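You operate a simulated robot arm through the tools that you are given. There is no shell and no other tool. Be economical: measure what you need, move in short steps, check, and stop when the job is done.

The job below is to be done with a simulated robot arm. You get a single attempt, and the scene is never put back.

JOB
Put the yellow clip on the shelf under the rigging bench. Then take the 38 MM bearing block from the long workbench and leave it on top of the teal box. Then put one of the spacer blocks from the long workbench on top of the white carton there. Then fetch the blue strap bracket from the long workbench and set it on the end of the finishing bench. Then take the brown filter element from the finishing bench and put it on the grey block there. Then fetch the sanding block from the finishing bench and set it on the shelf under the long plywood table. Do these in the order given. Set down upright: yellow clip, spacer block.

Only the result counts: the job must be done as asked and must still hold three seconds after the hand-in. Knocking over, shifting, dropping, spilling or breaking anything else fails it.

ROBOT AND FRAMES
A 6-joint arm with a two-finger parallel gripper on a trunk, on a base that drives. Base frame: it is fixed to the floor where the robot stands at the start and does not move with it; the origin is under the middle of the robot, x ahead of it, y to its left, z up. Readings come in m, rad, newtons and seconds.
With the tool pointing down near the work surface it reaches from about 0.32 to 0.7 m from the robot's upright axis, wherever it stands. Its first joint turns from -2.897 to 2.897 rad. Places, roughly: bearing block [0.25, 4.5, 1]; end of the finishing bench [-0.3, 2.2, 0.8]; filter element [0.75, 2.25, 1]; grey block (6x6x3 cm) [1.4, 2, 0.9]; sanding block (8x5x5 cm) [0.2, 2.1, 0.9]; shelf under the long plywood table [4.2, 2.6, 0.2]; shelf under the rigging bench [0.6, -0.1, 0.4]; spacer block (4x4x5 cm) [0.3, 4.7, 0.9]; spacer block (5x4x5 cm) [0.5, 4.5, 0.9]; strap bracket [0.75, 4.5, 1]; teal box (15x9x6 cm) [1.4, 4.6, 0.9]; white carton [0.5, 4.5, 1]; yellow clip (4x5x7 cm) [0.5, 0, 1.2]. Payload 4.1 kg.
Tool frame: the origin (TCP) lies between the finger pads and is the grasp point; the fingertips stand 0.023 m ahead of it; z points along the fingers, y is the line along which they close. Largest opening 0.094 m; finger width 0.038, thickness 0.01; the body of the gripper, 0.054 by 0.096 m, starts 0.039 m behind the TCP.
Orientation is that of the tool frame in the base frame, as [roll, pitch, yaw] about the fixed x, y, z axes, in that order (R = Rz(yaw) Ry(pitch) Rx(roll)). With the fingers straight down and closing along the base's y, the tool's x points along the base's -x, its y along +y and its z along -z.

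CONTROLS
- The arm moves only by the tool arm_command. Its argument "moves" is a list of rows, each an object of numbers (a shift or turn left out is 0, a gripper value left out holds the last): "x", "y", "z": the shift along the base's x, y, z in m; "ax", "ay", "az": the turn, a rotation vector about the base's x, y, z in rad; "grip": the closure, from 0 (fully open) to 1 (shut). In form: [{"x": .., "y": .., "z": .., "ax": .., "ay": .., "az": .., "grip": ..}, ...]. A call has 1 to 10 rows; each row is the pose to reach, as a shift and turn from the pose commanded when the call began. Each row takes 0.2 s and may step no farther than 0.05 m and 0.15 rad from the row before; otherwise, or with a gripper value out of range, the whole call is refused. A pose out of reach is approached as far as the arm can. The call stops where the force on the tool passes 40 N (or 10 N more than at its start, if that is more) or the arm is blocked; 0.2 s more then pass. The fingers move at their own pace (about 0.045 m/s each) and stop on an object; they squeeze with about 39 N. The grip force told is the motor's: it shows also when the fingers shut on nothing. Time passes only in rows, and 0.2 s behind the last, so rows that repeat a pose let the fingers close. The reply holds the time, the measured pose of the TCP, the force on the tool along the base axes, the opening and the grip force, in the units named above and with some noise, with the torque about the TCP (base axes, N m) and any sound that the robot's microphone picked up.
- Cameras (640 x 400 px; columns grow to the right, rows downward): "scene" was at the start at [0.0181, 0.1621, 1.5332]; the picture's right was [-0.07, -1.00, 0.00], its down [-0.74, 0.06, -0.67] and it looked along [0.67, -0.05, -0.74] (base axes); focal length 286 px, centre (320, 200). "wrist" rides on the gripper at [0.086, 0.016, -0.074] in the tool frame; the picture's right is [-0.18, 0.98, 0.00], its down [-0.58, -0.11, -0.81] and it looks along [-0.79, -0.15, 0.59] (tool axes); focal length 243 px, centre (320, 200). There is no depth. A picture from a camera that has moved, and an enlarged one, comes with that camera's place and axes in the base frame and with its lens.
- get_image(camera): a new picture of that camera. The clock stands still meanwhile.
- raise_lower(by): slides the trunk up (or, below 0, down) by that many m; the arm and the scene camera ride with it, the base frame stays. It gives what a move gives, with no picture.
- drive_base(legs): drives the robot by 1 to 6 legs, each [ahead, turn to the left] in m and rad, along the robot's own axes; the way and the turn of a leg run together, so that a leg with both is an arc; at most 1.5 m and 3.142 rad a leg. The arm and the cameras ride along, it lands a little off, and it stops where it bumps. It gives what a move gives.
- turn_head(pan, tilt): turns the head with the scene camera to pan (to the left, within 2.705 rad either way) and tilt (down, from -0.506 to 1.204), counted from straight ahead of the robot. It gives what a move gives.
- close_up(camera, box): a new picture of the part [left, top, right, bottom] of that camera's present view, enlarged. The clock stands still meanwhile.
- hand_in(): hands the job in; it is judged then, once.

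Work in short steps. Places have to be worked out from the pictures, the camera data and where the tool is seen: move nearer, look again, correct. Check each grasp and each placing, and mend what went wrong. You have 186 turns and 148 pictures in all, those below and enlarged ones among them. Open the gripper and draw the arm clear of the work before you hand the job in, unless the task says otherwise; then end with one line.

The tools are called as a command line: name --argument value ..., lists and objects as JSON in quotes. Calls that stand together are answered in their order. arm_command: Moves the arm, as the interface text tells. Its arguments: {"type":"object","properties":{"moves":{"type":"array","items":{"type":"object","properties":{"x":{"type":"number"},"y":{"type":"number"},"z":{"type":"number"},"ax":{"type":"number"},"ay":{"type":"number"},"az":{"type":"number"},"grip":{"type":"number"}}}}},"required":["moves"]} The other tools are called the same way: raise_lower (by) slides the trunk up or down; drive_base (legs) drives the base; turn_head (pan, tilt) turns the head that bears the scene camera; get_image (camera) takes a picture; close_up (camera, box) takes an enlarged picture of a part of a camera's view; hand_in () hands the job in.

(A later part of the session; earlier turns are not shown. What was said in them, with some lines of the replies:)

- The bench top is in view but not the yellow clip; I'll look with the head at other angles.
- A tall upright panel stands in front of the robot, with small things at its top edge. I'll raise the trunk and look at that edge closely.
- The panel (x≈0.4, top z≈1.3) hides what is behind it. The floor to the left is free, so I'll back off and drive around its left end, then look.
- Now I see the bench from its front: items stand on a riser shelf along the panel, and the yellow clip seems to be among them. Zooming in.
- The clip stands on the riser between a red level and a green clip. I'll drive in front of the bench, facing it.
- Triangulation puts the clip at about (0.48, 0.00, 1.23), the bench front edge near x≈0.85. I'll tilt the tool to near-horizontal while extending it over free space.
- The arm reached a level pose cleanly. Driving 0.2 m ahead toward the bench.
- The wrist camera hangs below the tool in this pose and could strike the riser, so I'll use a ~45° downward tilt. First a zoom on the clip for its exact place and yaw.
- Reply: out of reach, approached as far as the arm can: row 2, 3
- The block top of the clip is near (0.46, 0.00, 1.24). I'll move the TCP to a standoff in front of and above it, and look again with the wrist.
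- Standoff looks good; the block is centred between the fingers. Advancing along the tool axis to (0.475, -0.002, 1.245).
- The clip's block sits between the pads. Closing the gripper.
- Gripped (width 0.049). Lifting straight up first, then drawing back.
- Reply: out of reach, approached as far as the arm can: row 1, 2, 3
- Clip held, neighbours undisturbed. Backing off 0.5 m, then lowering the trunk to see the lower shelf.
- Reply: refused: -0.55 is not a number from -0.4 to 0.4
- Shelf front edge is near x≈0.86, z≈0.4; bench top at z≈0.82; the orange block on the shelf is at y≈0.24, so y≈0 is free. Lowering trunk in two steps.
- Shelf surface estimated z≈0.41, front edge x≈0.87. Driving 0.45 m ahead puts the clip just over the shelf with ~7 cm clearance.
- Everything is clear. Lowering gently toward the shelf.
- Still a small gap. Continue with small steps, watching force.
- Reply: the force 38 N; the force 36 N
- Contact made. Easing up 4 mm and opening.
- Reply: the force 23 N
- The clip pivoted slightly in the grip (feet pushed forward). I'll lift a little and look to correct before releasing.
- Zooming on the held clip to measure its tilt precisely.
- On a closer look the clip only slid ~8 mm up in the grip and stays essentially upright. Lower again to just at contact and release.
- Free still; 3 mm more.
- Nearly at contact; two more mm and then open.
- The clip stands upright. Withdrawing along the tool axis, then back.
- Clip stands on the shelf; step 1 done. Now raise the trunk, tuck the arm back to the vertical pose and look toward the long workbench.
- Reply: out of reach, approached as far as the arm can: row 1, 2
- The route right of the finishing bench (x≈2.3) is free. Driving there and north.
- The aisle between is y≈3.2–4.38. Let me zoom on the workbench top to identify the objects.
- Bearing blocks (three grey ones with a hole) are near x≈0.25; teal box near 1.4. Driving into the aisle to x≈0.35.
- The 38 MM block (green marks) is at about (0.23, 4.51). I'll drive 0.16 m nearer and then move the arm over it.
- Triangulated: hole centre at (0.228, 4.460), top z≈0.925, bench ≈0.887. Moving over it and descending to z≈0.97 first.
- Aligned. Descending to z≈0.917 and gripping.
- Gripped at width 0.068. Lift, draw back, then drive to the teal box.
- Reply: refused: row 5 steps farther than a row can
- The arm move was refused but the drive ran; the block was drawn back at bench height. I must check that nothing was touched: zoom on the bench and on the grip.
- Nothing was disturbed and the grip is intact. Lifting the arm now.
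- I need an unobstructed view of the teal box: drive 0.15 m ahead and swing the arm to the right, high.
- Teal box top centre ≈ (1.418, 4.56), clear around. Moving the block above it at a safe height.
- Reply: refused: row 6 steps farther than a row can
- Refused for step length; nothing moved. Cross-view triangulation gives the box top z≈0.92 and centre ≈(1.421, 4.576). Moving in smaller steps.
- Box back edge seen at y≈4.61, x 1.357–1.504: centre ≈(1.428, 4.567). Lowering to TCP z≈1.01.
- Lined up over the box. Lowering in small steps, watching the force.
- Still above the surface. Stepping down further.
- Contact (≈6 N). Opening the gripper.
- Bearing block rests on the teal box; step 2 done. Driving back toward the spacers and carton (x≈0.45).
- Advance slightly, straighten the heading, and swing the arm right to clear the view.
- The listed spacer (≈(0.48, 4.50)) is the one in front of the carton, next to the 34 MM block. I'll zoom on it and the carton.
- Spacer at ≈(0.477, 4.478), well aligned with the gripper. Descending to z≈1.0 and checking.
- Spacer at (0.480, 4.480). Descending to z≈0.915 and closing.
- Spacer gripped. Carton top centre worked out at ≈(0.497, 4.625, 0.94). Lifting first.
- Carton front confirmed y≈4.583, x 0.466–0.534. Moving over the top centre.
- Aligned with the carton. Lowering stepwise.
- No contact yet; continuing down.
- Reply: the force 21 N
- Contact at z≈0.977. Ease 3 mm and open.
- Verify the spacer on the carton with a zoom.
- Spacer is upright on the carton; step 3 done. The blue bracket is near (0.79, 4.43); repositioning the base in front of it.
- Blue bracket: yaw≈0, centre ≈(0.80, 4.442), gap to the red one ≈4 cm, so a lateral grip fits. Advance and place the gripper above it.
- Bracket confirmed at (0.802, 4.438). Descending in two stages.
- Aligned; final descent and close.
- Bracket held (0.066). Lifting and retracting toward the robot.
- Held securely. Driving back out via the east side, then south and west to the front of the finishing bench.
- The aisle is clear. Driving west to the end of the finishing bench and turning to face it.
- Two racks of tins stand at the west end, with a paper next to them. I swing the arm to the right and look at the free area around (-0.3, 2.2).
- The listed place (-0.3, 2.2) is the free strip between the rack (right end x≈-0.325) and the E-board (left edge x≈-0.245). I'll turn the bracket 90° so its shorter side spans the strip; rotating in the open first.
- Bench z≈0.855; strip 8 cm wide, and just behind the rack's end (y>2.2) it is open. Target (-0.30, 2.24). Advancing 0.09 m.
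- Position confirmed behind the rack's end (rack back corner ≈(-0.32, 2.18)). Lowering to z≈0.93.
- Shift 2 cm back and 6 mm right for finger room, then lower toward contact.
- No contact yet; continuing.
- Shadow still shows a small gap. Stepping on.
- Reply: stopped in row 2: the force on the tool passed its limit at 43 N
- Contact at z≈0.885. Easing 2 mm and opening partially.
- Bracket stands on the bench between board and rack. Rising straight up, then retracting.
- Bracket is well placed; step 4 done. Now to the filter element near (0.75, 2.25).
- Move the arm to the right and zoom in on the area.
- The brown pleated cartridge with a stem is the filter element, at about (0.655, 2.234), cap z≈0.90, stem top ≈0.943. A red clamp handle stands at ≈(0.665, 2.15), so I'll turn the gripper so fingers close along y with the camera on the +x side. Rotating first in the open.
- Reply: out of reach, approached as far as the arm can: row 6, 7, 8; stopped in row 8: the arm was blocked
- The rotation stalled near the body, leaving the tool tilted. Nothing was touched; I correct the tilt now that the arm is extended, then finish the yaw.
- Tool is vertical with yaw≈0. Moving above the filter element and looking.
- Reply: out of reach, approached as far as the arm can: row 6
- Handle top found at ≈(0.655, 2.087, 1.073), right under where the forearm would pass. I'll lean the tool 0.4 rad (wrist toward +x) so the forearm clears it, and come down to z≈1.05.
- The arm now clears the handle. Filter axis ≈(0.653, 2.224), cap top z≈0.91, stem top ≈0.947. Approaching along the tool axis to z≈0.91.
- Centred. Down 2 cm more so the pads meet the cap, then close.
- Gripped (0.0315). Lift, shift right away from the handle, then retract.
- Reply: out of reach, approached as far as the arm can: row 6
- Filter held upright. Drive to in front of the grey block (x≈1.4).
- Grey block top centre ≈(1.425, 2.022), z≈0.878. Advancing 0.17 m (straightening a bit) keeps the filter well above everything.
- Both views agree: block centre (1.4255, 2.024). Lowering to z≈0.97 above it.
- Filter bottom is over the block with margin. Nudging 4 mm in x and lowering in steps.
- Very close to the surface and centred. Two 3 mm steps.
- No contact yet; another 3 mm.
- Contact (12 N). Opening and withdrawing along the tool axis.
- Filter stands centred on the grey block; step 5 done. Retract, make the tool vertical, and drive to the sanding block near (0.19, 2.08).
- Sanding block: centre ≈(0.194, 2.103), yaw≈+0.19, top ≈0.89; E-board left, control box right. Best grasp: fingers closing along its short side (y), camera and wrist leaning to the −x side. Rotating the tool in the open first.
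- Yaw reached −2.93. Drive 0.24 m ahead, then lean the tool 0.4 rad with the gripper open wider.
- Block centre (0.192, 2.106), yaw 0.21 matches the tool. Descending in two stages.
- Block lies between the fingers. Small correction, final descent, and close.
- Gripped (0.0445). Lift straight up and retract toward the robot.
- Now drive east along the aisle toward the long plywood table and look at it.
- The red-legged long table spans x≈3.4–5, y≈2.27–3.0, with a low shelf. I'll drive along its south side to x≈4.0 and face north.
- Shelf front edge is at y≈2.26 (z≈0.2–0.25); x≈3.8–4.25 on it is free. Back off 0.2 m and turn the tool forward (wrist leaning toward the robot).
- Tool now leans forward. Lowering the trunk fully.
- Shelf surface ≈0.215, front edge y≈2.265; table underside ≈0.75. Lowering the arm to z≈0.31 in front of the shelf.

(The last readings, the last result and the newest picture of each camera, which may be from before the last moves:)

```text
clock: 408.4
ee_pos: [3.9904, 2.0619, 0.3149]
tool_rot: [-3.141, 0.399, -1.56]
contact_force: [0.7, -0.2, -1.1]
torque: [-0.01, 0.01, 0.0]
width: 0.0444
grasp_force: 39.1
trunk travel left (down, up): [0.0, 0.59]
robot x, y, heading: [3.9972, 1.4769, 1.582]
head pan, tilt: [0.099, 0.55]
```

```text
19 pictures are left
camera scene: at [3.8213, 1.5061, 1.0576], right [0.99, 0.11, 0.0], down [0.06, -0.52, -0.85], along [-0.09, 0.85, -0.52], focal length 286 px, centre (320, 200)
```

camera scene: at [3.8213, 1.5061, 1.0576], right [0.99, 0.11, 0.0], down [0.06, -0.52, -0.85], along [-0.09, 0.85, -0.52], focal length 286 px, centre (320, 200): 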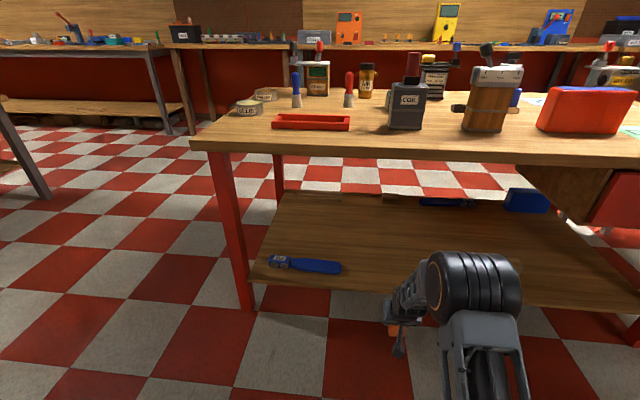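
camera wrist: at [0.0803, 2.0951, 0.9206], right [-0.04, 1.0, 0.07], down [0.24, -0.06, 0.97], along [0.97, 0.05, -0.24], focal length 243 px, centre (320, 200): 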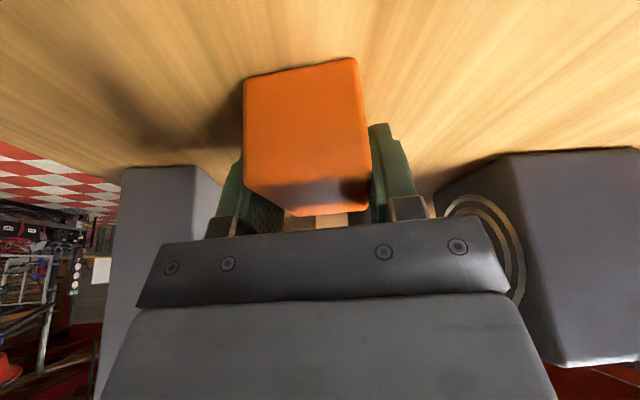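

Clear so far. Drive 0.2 m ahead so the block comes over the shelf's front with the elbow still outside the table edge.

drive_base --legs '[[0.2, 0.0]]'

get_image --camera "scene"

get_image --camera "wrist"

```text
clock: 410.0
ee_pos: [3.9863, 2.2608, 0.3137]
tool_rot: [-3.14, 0.395, -1.558]
contact_force: [0.0, 0.1, -0.1]
torque: [0.02, 0.02, -0.04]
width: 0.0445
grasp_force: 39.2
trunk travel left (down, up): [0.0, 0.59]
robot x, y, heading: [3.9949, 1.673, 1.578]
head pan, tilt: [0.099, 0.55]
```

```text
18 pictures are left
camera scene: at [3.8197, 1.7038, 1.0575], right [0.99, 0.11, 0.0], down [0.06, -0.52, -0.85], along [-0.09, 0.85, -0.52], focal length 286 px, centre (320, 200)
```

scene: 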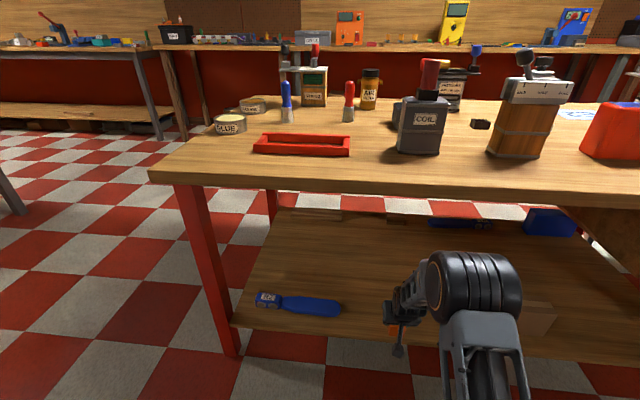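

```text
17 pictures are left
camera wrist: at [3.9722, 2.1522, 0.3493], right [-0.99, 0.16, 0.07], down [0.1, 0.22, 0.97], along [0.14, 0.96, -0.24], focal length 243 px, centre (320, 200)
```

wrist: 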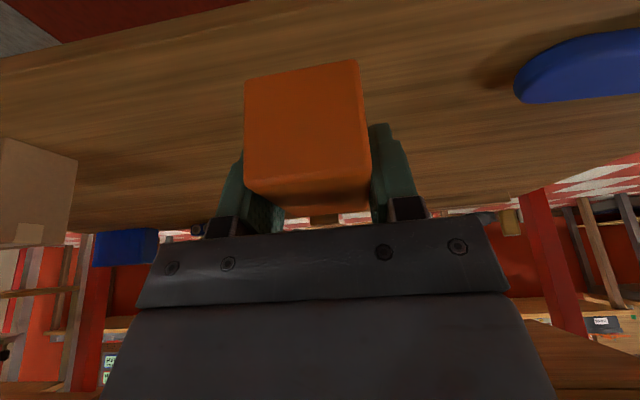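

Shelf edge y≈2.245; brush at x<3.82, box at x>4.27. Arm forward 7 cm, then down to near contact.

arm_command --moves '[{"y": 0.035}, {"y": 0.07}, {"y": 0.07, "z": -0.02}, {"y": 0.07, "z": -0.04}]'

get_image --camera "wrist"

get_image --camera "scene"

```text
clock: 411.0
ee_pos: [3.9886, 2.3286, 0.2745]
tool_rot: [-3.139, 0.401, -1.557]
contact_force: [0.0, 0.2, -1.0]
torque: [0.0, 0.0, -0.02]
width: 0.0445
grasp_force: 38.5
trunk travel left (down, up): [0.0, 0.59]
robot x, y, heading: [3.996, 1.6742, 1.578]
head pan, tilt: [0.099, 0.55]
```

```text
16 pictures are left
camera wrist: at [3.9743, 2.2205, 0.3095], right [-0.99, 0.16, 0.07], down [0.1, 0.22, 0.97], along [0.14, 0.96, -0.24], focal length 243 px, centre (320, 200)
```

wrist: 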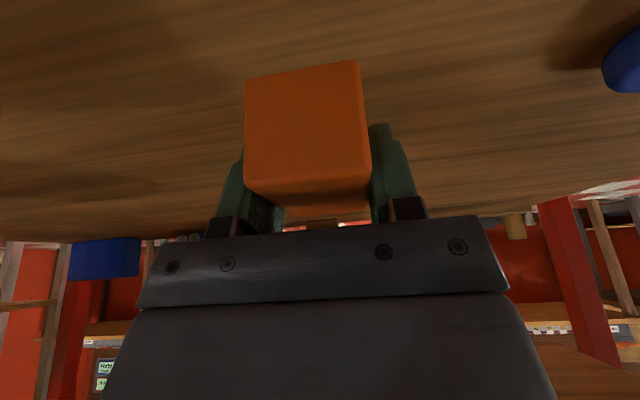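

```text
15 pictures are left
camera scene: at [3.8197, 1.7037, 1.0576], right [0.99, 0.11, 0.0], down [0.06, -0.52, -0.85], along [-0.09, 0.85, -0.52], focal length 286 px, centre (320, 200)
```

scene: 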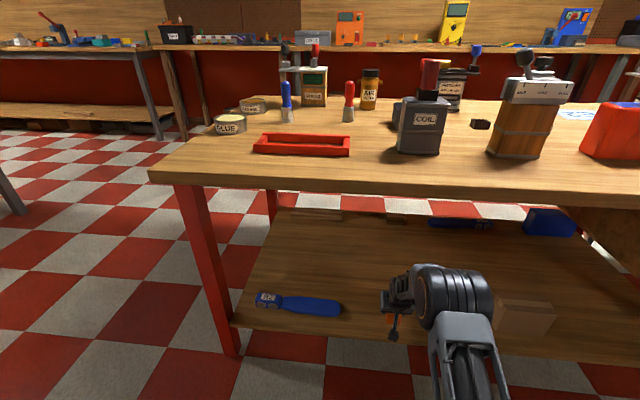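

Now small downward steps to contact.

arm_command --moves '[{"z": -0.005}, {"z": -0.01}]'

arm_command --moves '[{"z": -0.004}]'

```text
clock: 411.6
ee_pos: [3.9884, 2.329, 0.2651]
tool_rot: [-3.138, 0.4, -1.556]
contact_force: [0.3, -0.4, -0.8]
torque: [0.02, -0.02, 0.01]
width: 0.0444
grasp_force: 38.1
trunk travel left (down, up): [0.0, 0.59]
robot x, y, heading: [3.9972, 1.6748, 1.578]
head pan, tilt: [0.099, 0.55]
```

```text
clock: 412.0
ee_pos: [3.9886, 2.3301, 0.2601]
tool_rot: [-3.139, 0.398, -1.556]
contact_force: [0.1, -0.2, -1.4]
torque: [0.0, 0.01, -0.03]
width: 0.0446
grasp_force: 38.9
trunk travel left (down, up): [0.0, 0.59]
robot x, y, heading: [3.9954, 1.6749, 1.58]
head pan, tilt: [0.099, 0.55]
```

arm_command --moves '[{"z": -0.004}]'

arm_command --moves '[{"z": -0.004}]'

```text
clock: 412.4
ee_pos: [3.9879, 2.33, 0.2559]
tool_rot: [-3.14, 0.399, -1.557]
contact_force: [-0.2, 0.8, -0.5]
torque: [-0.01, 0.04, -0.01]
width: 0.0444
grasp_force: 39.8
trunk travel left (down, up): [0.0, 0.59]
robot x, y, heading: [3.9995, 1.6736, 1.58]
head pan, tilt: [0.099, 0.55]
```

```text
clock: 412.8
ee_pos: [3.987, 2.3291, 0.2524]
tool_rot: [-3.14, 0.398, -1.557]
contact_force: [-0.6, 0.9, -0.3]
torque: [0.01, -0.02, -0.03]
width: 0.0447
grasp_force: 38.8
trunk travel left (down, up): [0.0, 0.59]
robot x, y, heading: [3.9972, 1.6758, 1.583]
head pan, tilt: [0.099, 0.55]
```

Still free; continue.

arm_command --moves '[{"z": -0.004}]'

arm_command --moves '[{"z": -0.004}]'

get_image --camera "wrist"

```text
clock: 413.2
ee_pos: [3.9883, 2.3294, 0.2491]
tool_rot: [-3.141, 0.398, -1.558]
contact_force: [-0.7, 0.9, -1.8]
torque: [-0.02, 0.01, 0.03]
width: 0.0444
grasp_force: 39.0
trunk travel left (down, up): [0.0, 0.59]
robot x, y, heading: [3.9963, 1.6762, 1.582]
head pan, tilt: [0.099, 0.55]
```

```text
clock: 413.6
ee_pos: [3.9881, 2.3306, 0.245]
tool_rot: [-3.14, 0.398, -1.556]
contact_force: [0.6, 0.9, -1.1]
torque: [0.0, 0.0, 0.02]
width: 0.0445
grasp_force: 39.4
trunk travel left (down, up): [0.0, 0.59]
robot x, y, heading: [3.9971, 1.676, 1.581]
head pan, tilt: [0.099, 0.55]
```

```text
14 pictures are left
camera wrist: at [3.9725, 2.2222, 0.28], right [-0.99, 0.16, 0.07], down [0.1, 0.22, 0.97], along [0.14, 0.96, -0.24], focal length 243 px, centre (320, 200)
```

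wrist: 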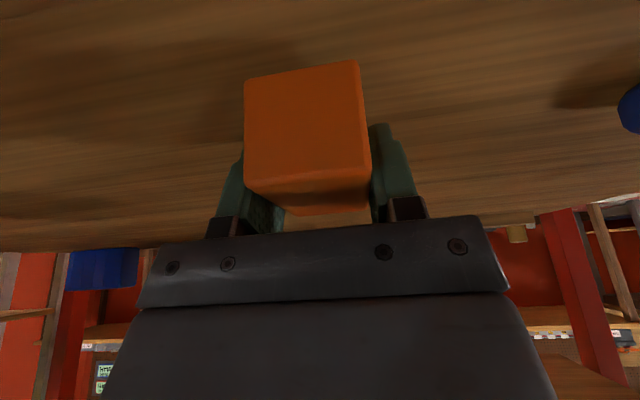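

A gap remains. Continue stepping.

arm_command --moves '[{"z": -0.004}]'

arm_command --moves '[{"z": -0.004}]'

arm_command --moves '[{"z": -0.004}]'

```text
clock: 414.0
ee_pos: [3.9875, 2.3317, 0.2406]
tool_rot: [-3.141, 0.398, -1.556]
contact_force: [-0.3, 0.4, 0.3]
torque: [-0.03, -0.01, 0.0]
width: 0.0444
grasp_force: 38.7
trunk travel left (down, up): [0.0, 0.59]
robot x, y, heading: [3.9958, 1.6769, 1.573]
head pan, tilt: [0.099, 0.55]
```

```text
clock: 414.4
ee_pos: [3.9862, 2.3297, 0.238]
tool_rot: [-3.138, 0.399, -1.557]
contact_force: [0.1, -0.5, -0.7]
torque: [0.01, 0.01, 0.0]
width: 0.0445
grasp_force: 39.0
trunk travel left (down, up): [0.0, 0.59]
robot x, y, heading: [3.9937, 1.671, 1.578]
head pan, tilt: [0.099, 0.55]
```

```text
clock: 414.8
ee_pos: [3.9871, 2.3325, 0.2361]
tool_rot: [-3.14, 0.4, -1.558]
contact_force: [-0.7, -5.0, 14.7]
torque: [-0.6, 0.17, 0.0]
width: 0.0443
grasp_force: 39.1
trunk travel left (down, up): [0.0, 0.59]
robot x, y, heading: [3.9984, 1.672, 1.579]
head pan, tilt: [0.099, 0.55]
```

Contact (15 N). Opening.

arm_command --moves '[{"z": 0.001, "grip": 0.7}, {"z": 0.001, "grip": 0.3}, {"z": 0.001, "grip": 0.05}, {"z": 0.001, "grip": 0.05}, {"z": 0.001, "grip": 0.05}]'

get_image --camera "wrist"

```text
clock: 416.0
ee_pos: [3.9869, 2.3312, 0.2347]
tool_rot: [-3.14, 0.399, -1.558]
contact_force: [-0.5, 0.0, 0.5]
torque: [0.0, -0.01, -0.01]
width: 0.0891
grasp_force: 0.0
trunk travel left (down, up): [0.0, 0.59]
robot x, y, heading: [3.9921, 1.6783, 1.583]
head pan, tilt: [0.099, 0.55]
```

```text
13 pictures are left
camera wrist: at [3.9725, 2.2233, 0.2686], right [-0.99, 0.16, 0.07], down [0.1, 0.22, 0.97], along [0.14, 0.96, -0.24], focal length 243 px, centre (320, 200)
```

wrist: 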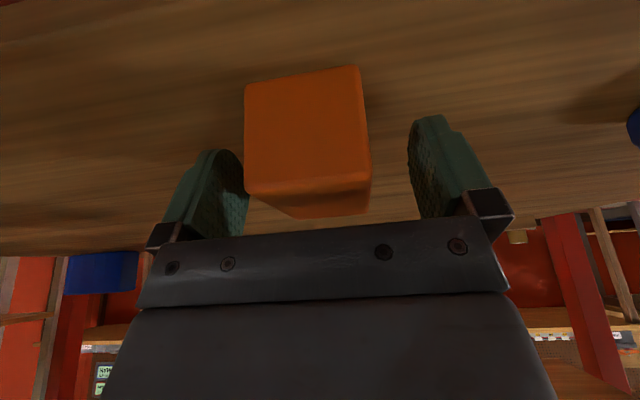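

Block rests on the shelf. Withdrawing along the tool axis and out.

arm_command --moves '[{"y": -0.012, "z": 0.028}, {"y": -0.03, "z": 0.06}, {"y": -0.06, "z": 0.08}, {"y": -0.1, "z": 0.085}, {"y": -0.14, "z": 0.085}, {"y": -0.18, "z": 0.085}]'

drive_base --legs '[[-0.2, 0.0]]'

get_image --camera "wrist"

get_image --camera "scene"

```text
clock: 417.4
ee_pos: [3.9904, 2.1496, 0.3173]
tool_rot: [-3.14, 0.4, -1.557]
contact_force: [0.0, -1.3, -0.6]
torque: [0.0, 0.0, 0.0]
width: 0.0891
grasp_force: 0.0
trunk travel left (down, up): [0.0, 0.59]
robot x, y, heading: [3.9943, 1.6762, 1.578]
head pan, tilt: [0.099, 0.55]
```

```text
clock: 419.0
ee_pos: [3.991, 1.9534, 0.3166]
tool_rot: [-3.139, 0.399, -1.554]
contact_force: [0.1, -0.2, 0.1]
torque: [0.0, 0.0, 0.02]
width: 0.0896
grasp_force: 0.1
trunk travel left (down, up): [0.0, 0.59]
robot x, y, heading: [4.001, 1.4771, 1.583]
head pan, tilt: [0.099, 0.55]
```

```text
12 pictures are left
camera wrist: at [3.976, 1.8448, 0.3521], right [-0.99, 0.15, 0.07], down [0.1, 0.22, 0.97], along [0.13, 0.96, -0.24], focal length 243 px, centre (320, 200)
```

wrist: 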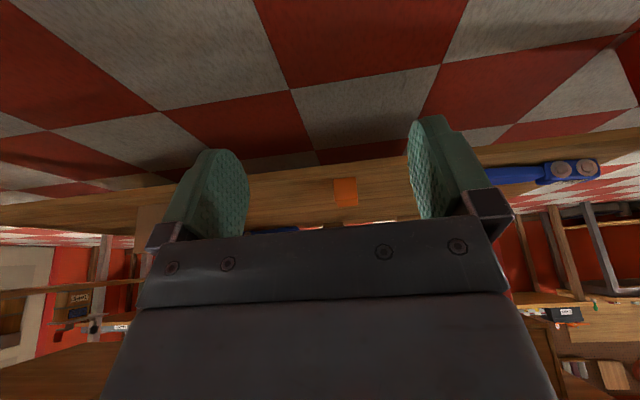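

```text
11 pictures are left
camera scene: at [3.8218, 1.5059, 1.0575], right [0.99, 0.11, 0.0], down [0.06, -0.52, -0.85], along [-0.1, 0.85, -0.52], focal length 286 px, centre (320, 200)
```

scene: 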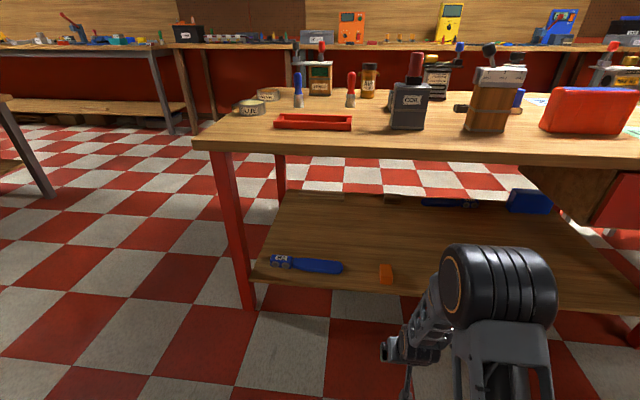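

The sanding block lies on the shelf, well inside its edge. All six steps are checked, the gripper is open and the arm is clear, so I hand in.

hand_in

```text
The job is handed in.
```

All six placements were made in the order given and looked right in the pictures taken after each one; the job is handed in.
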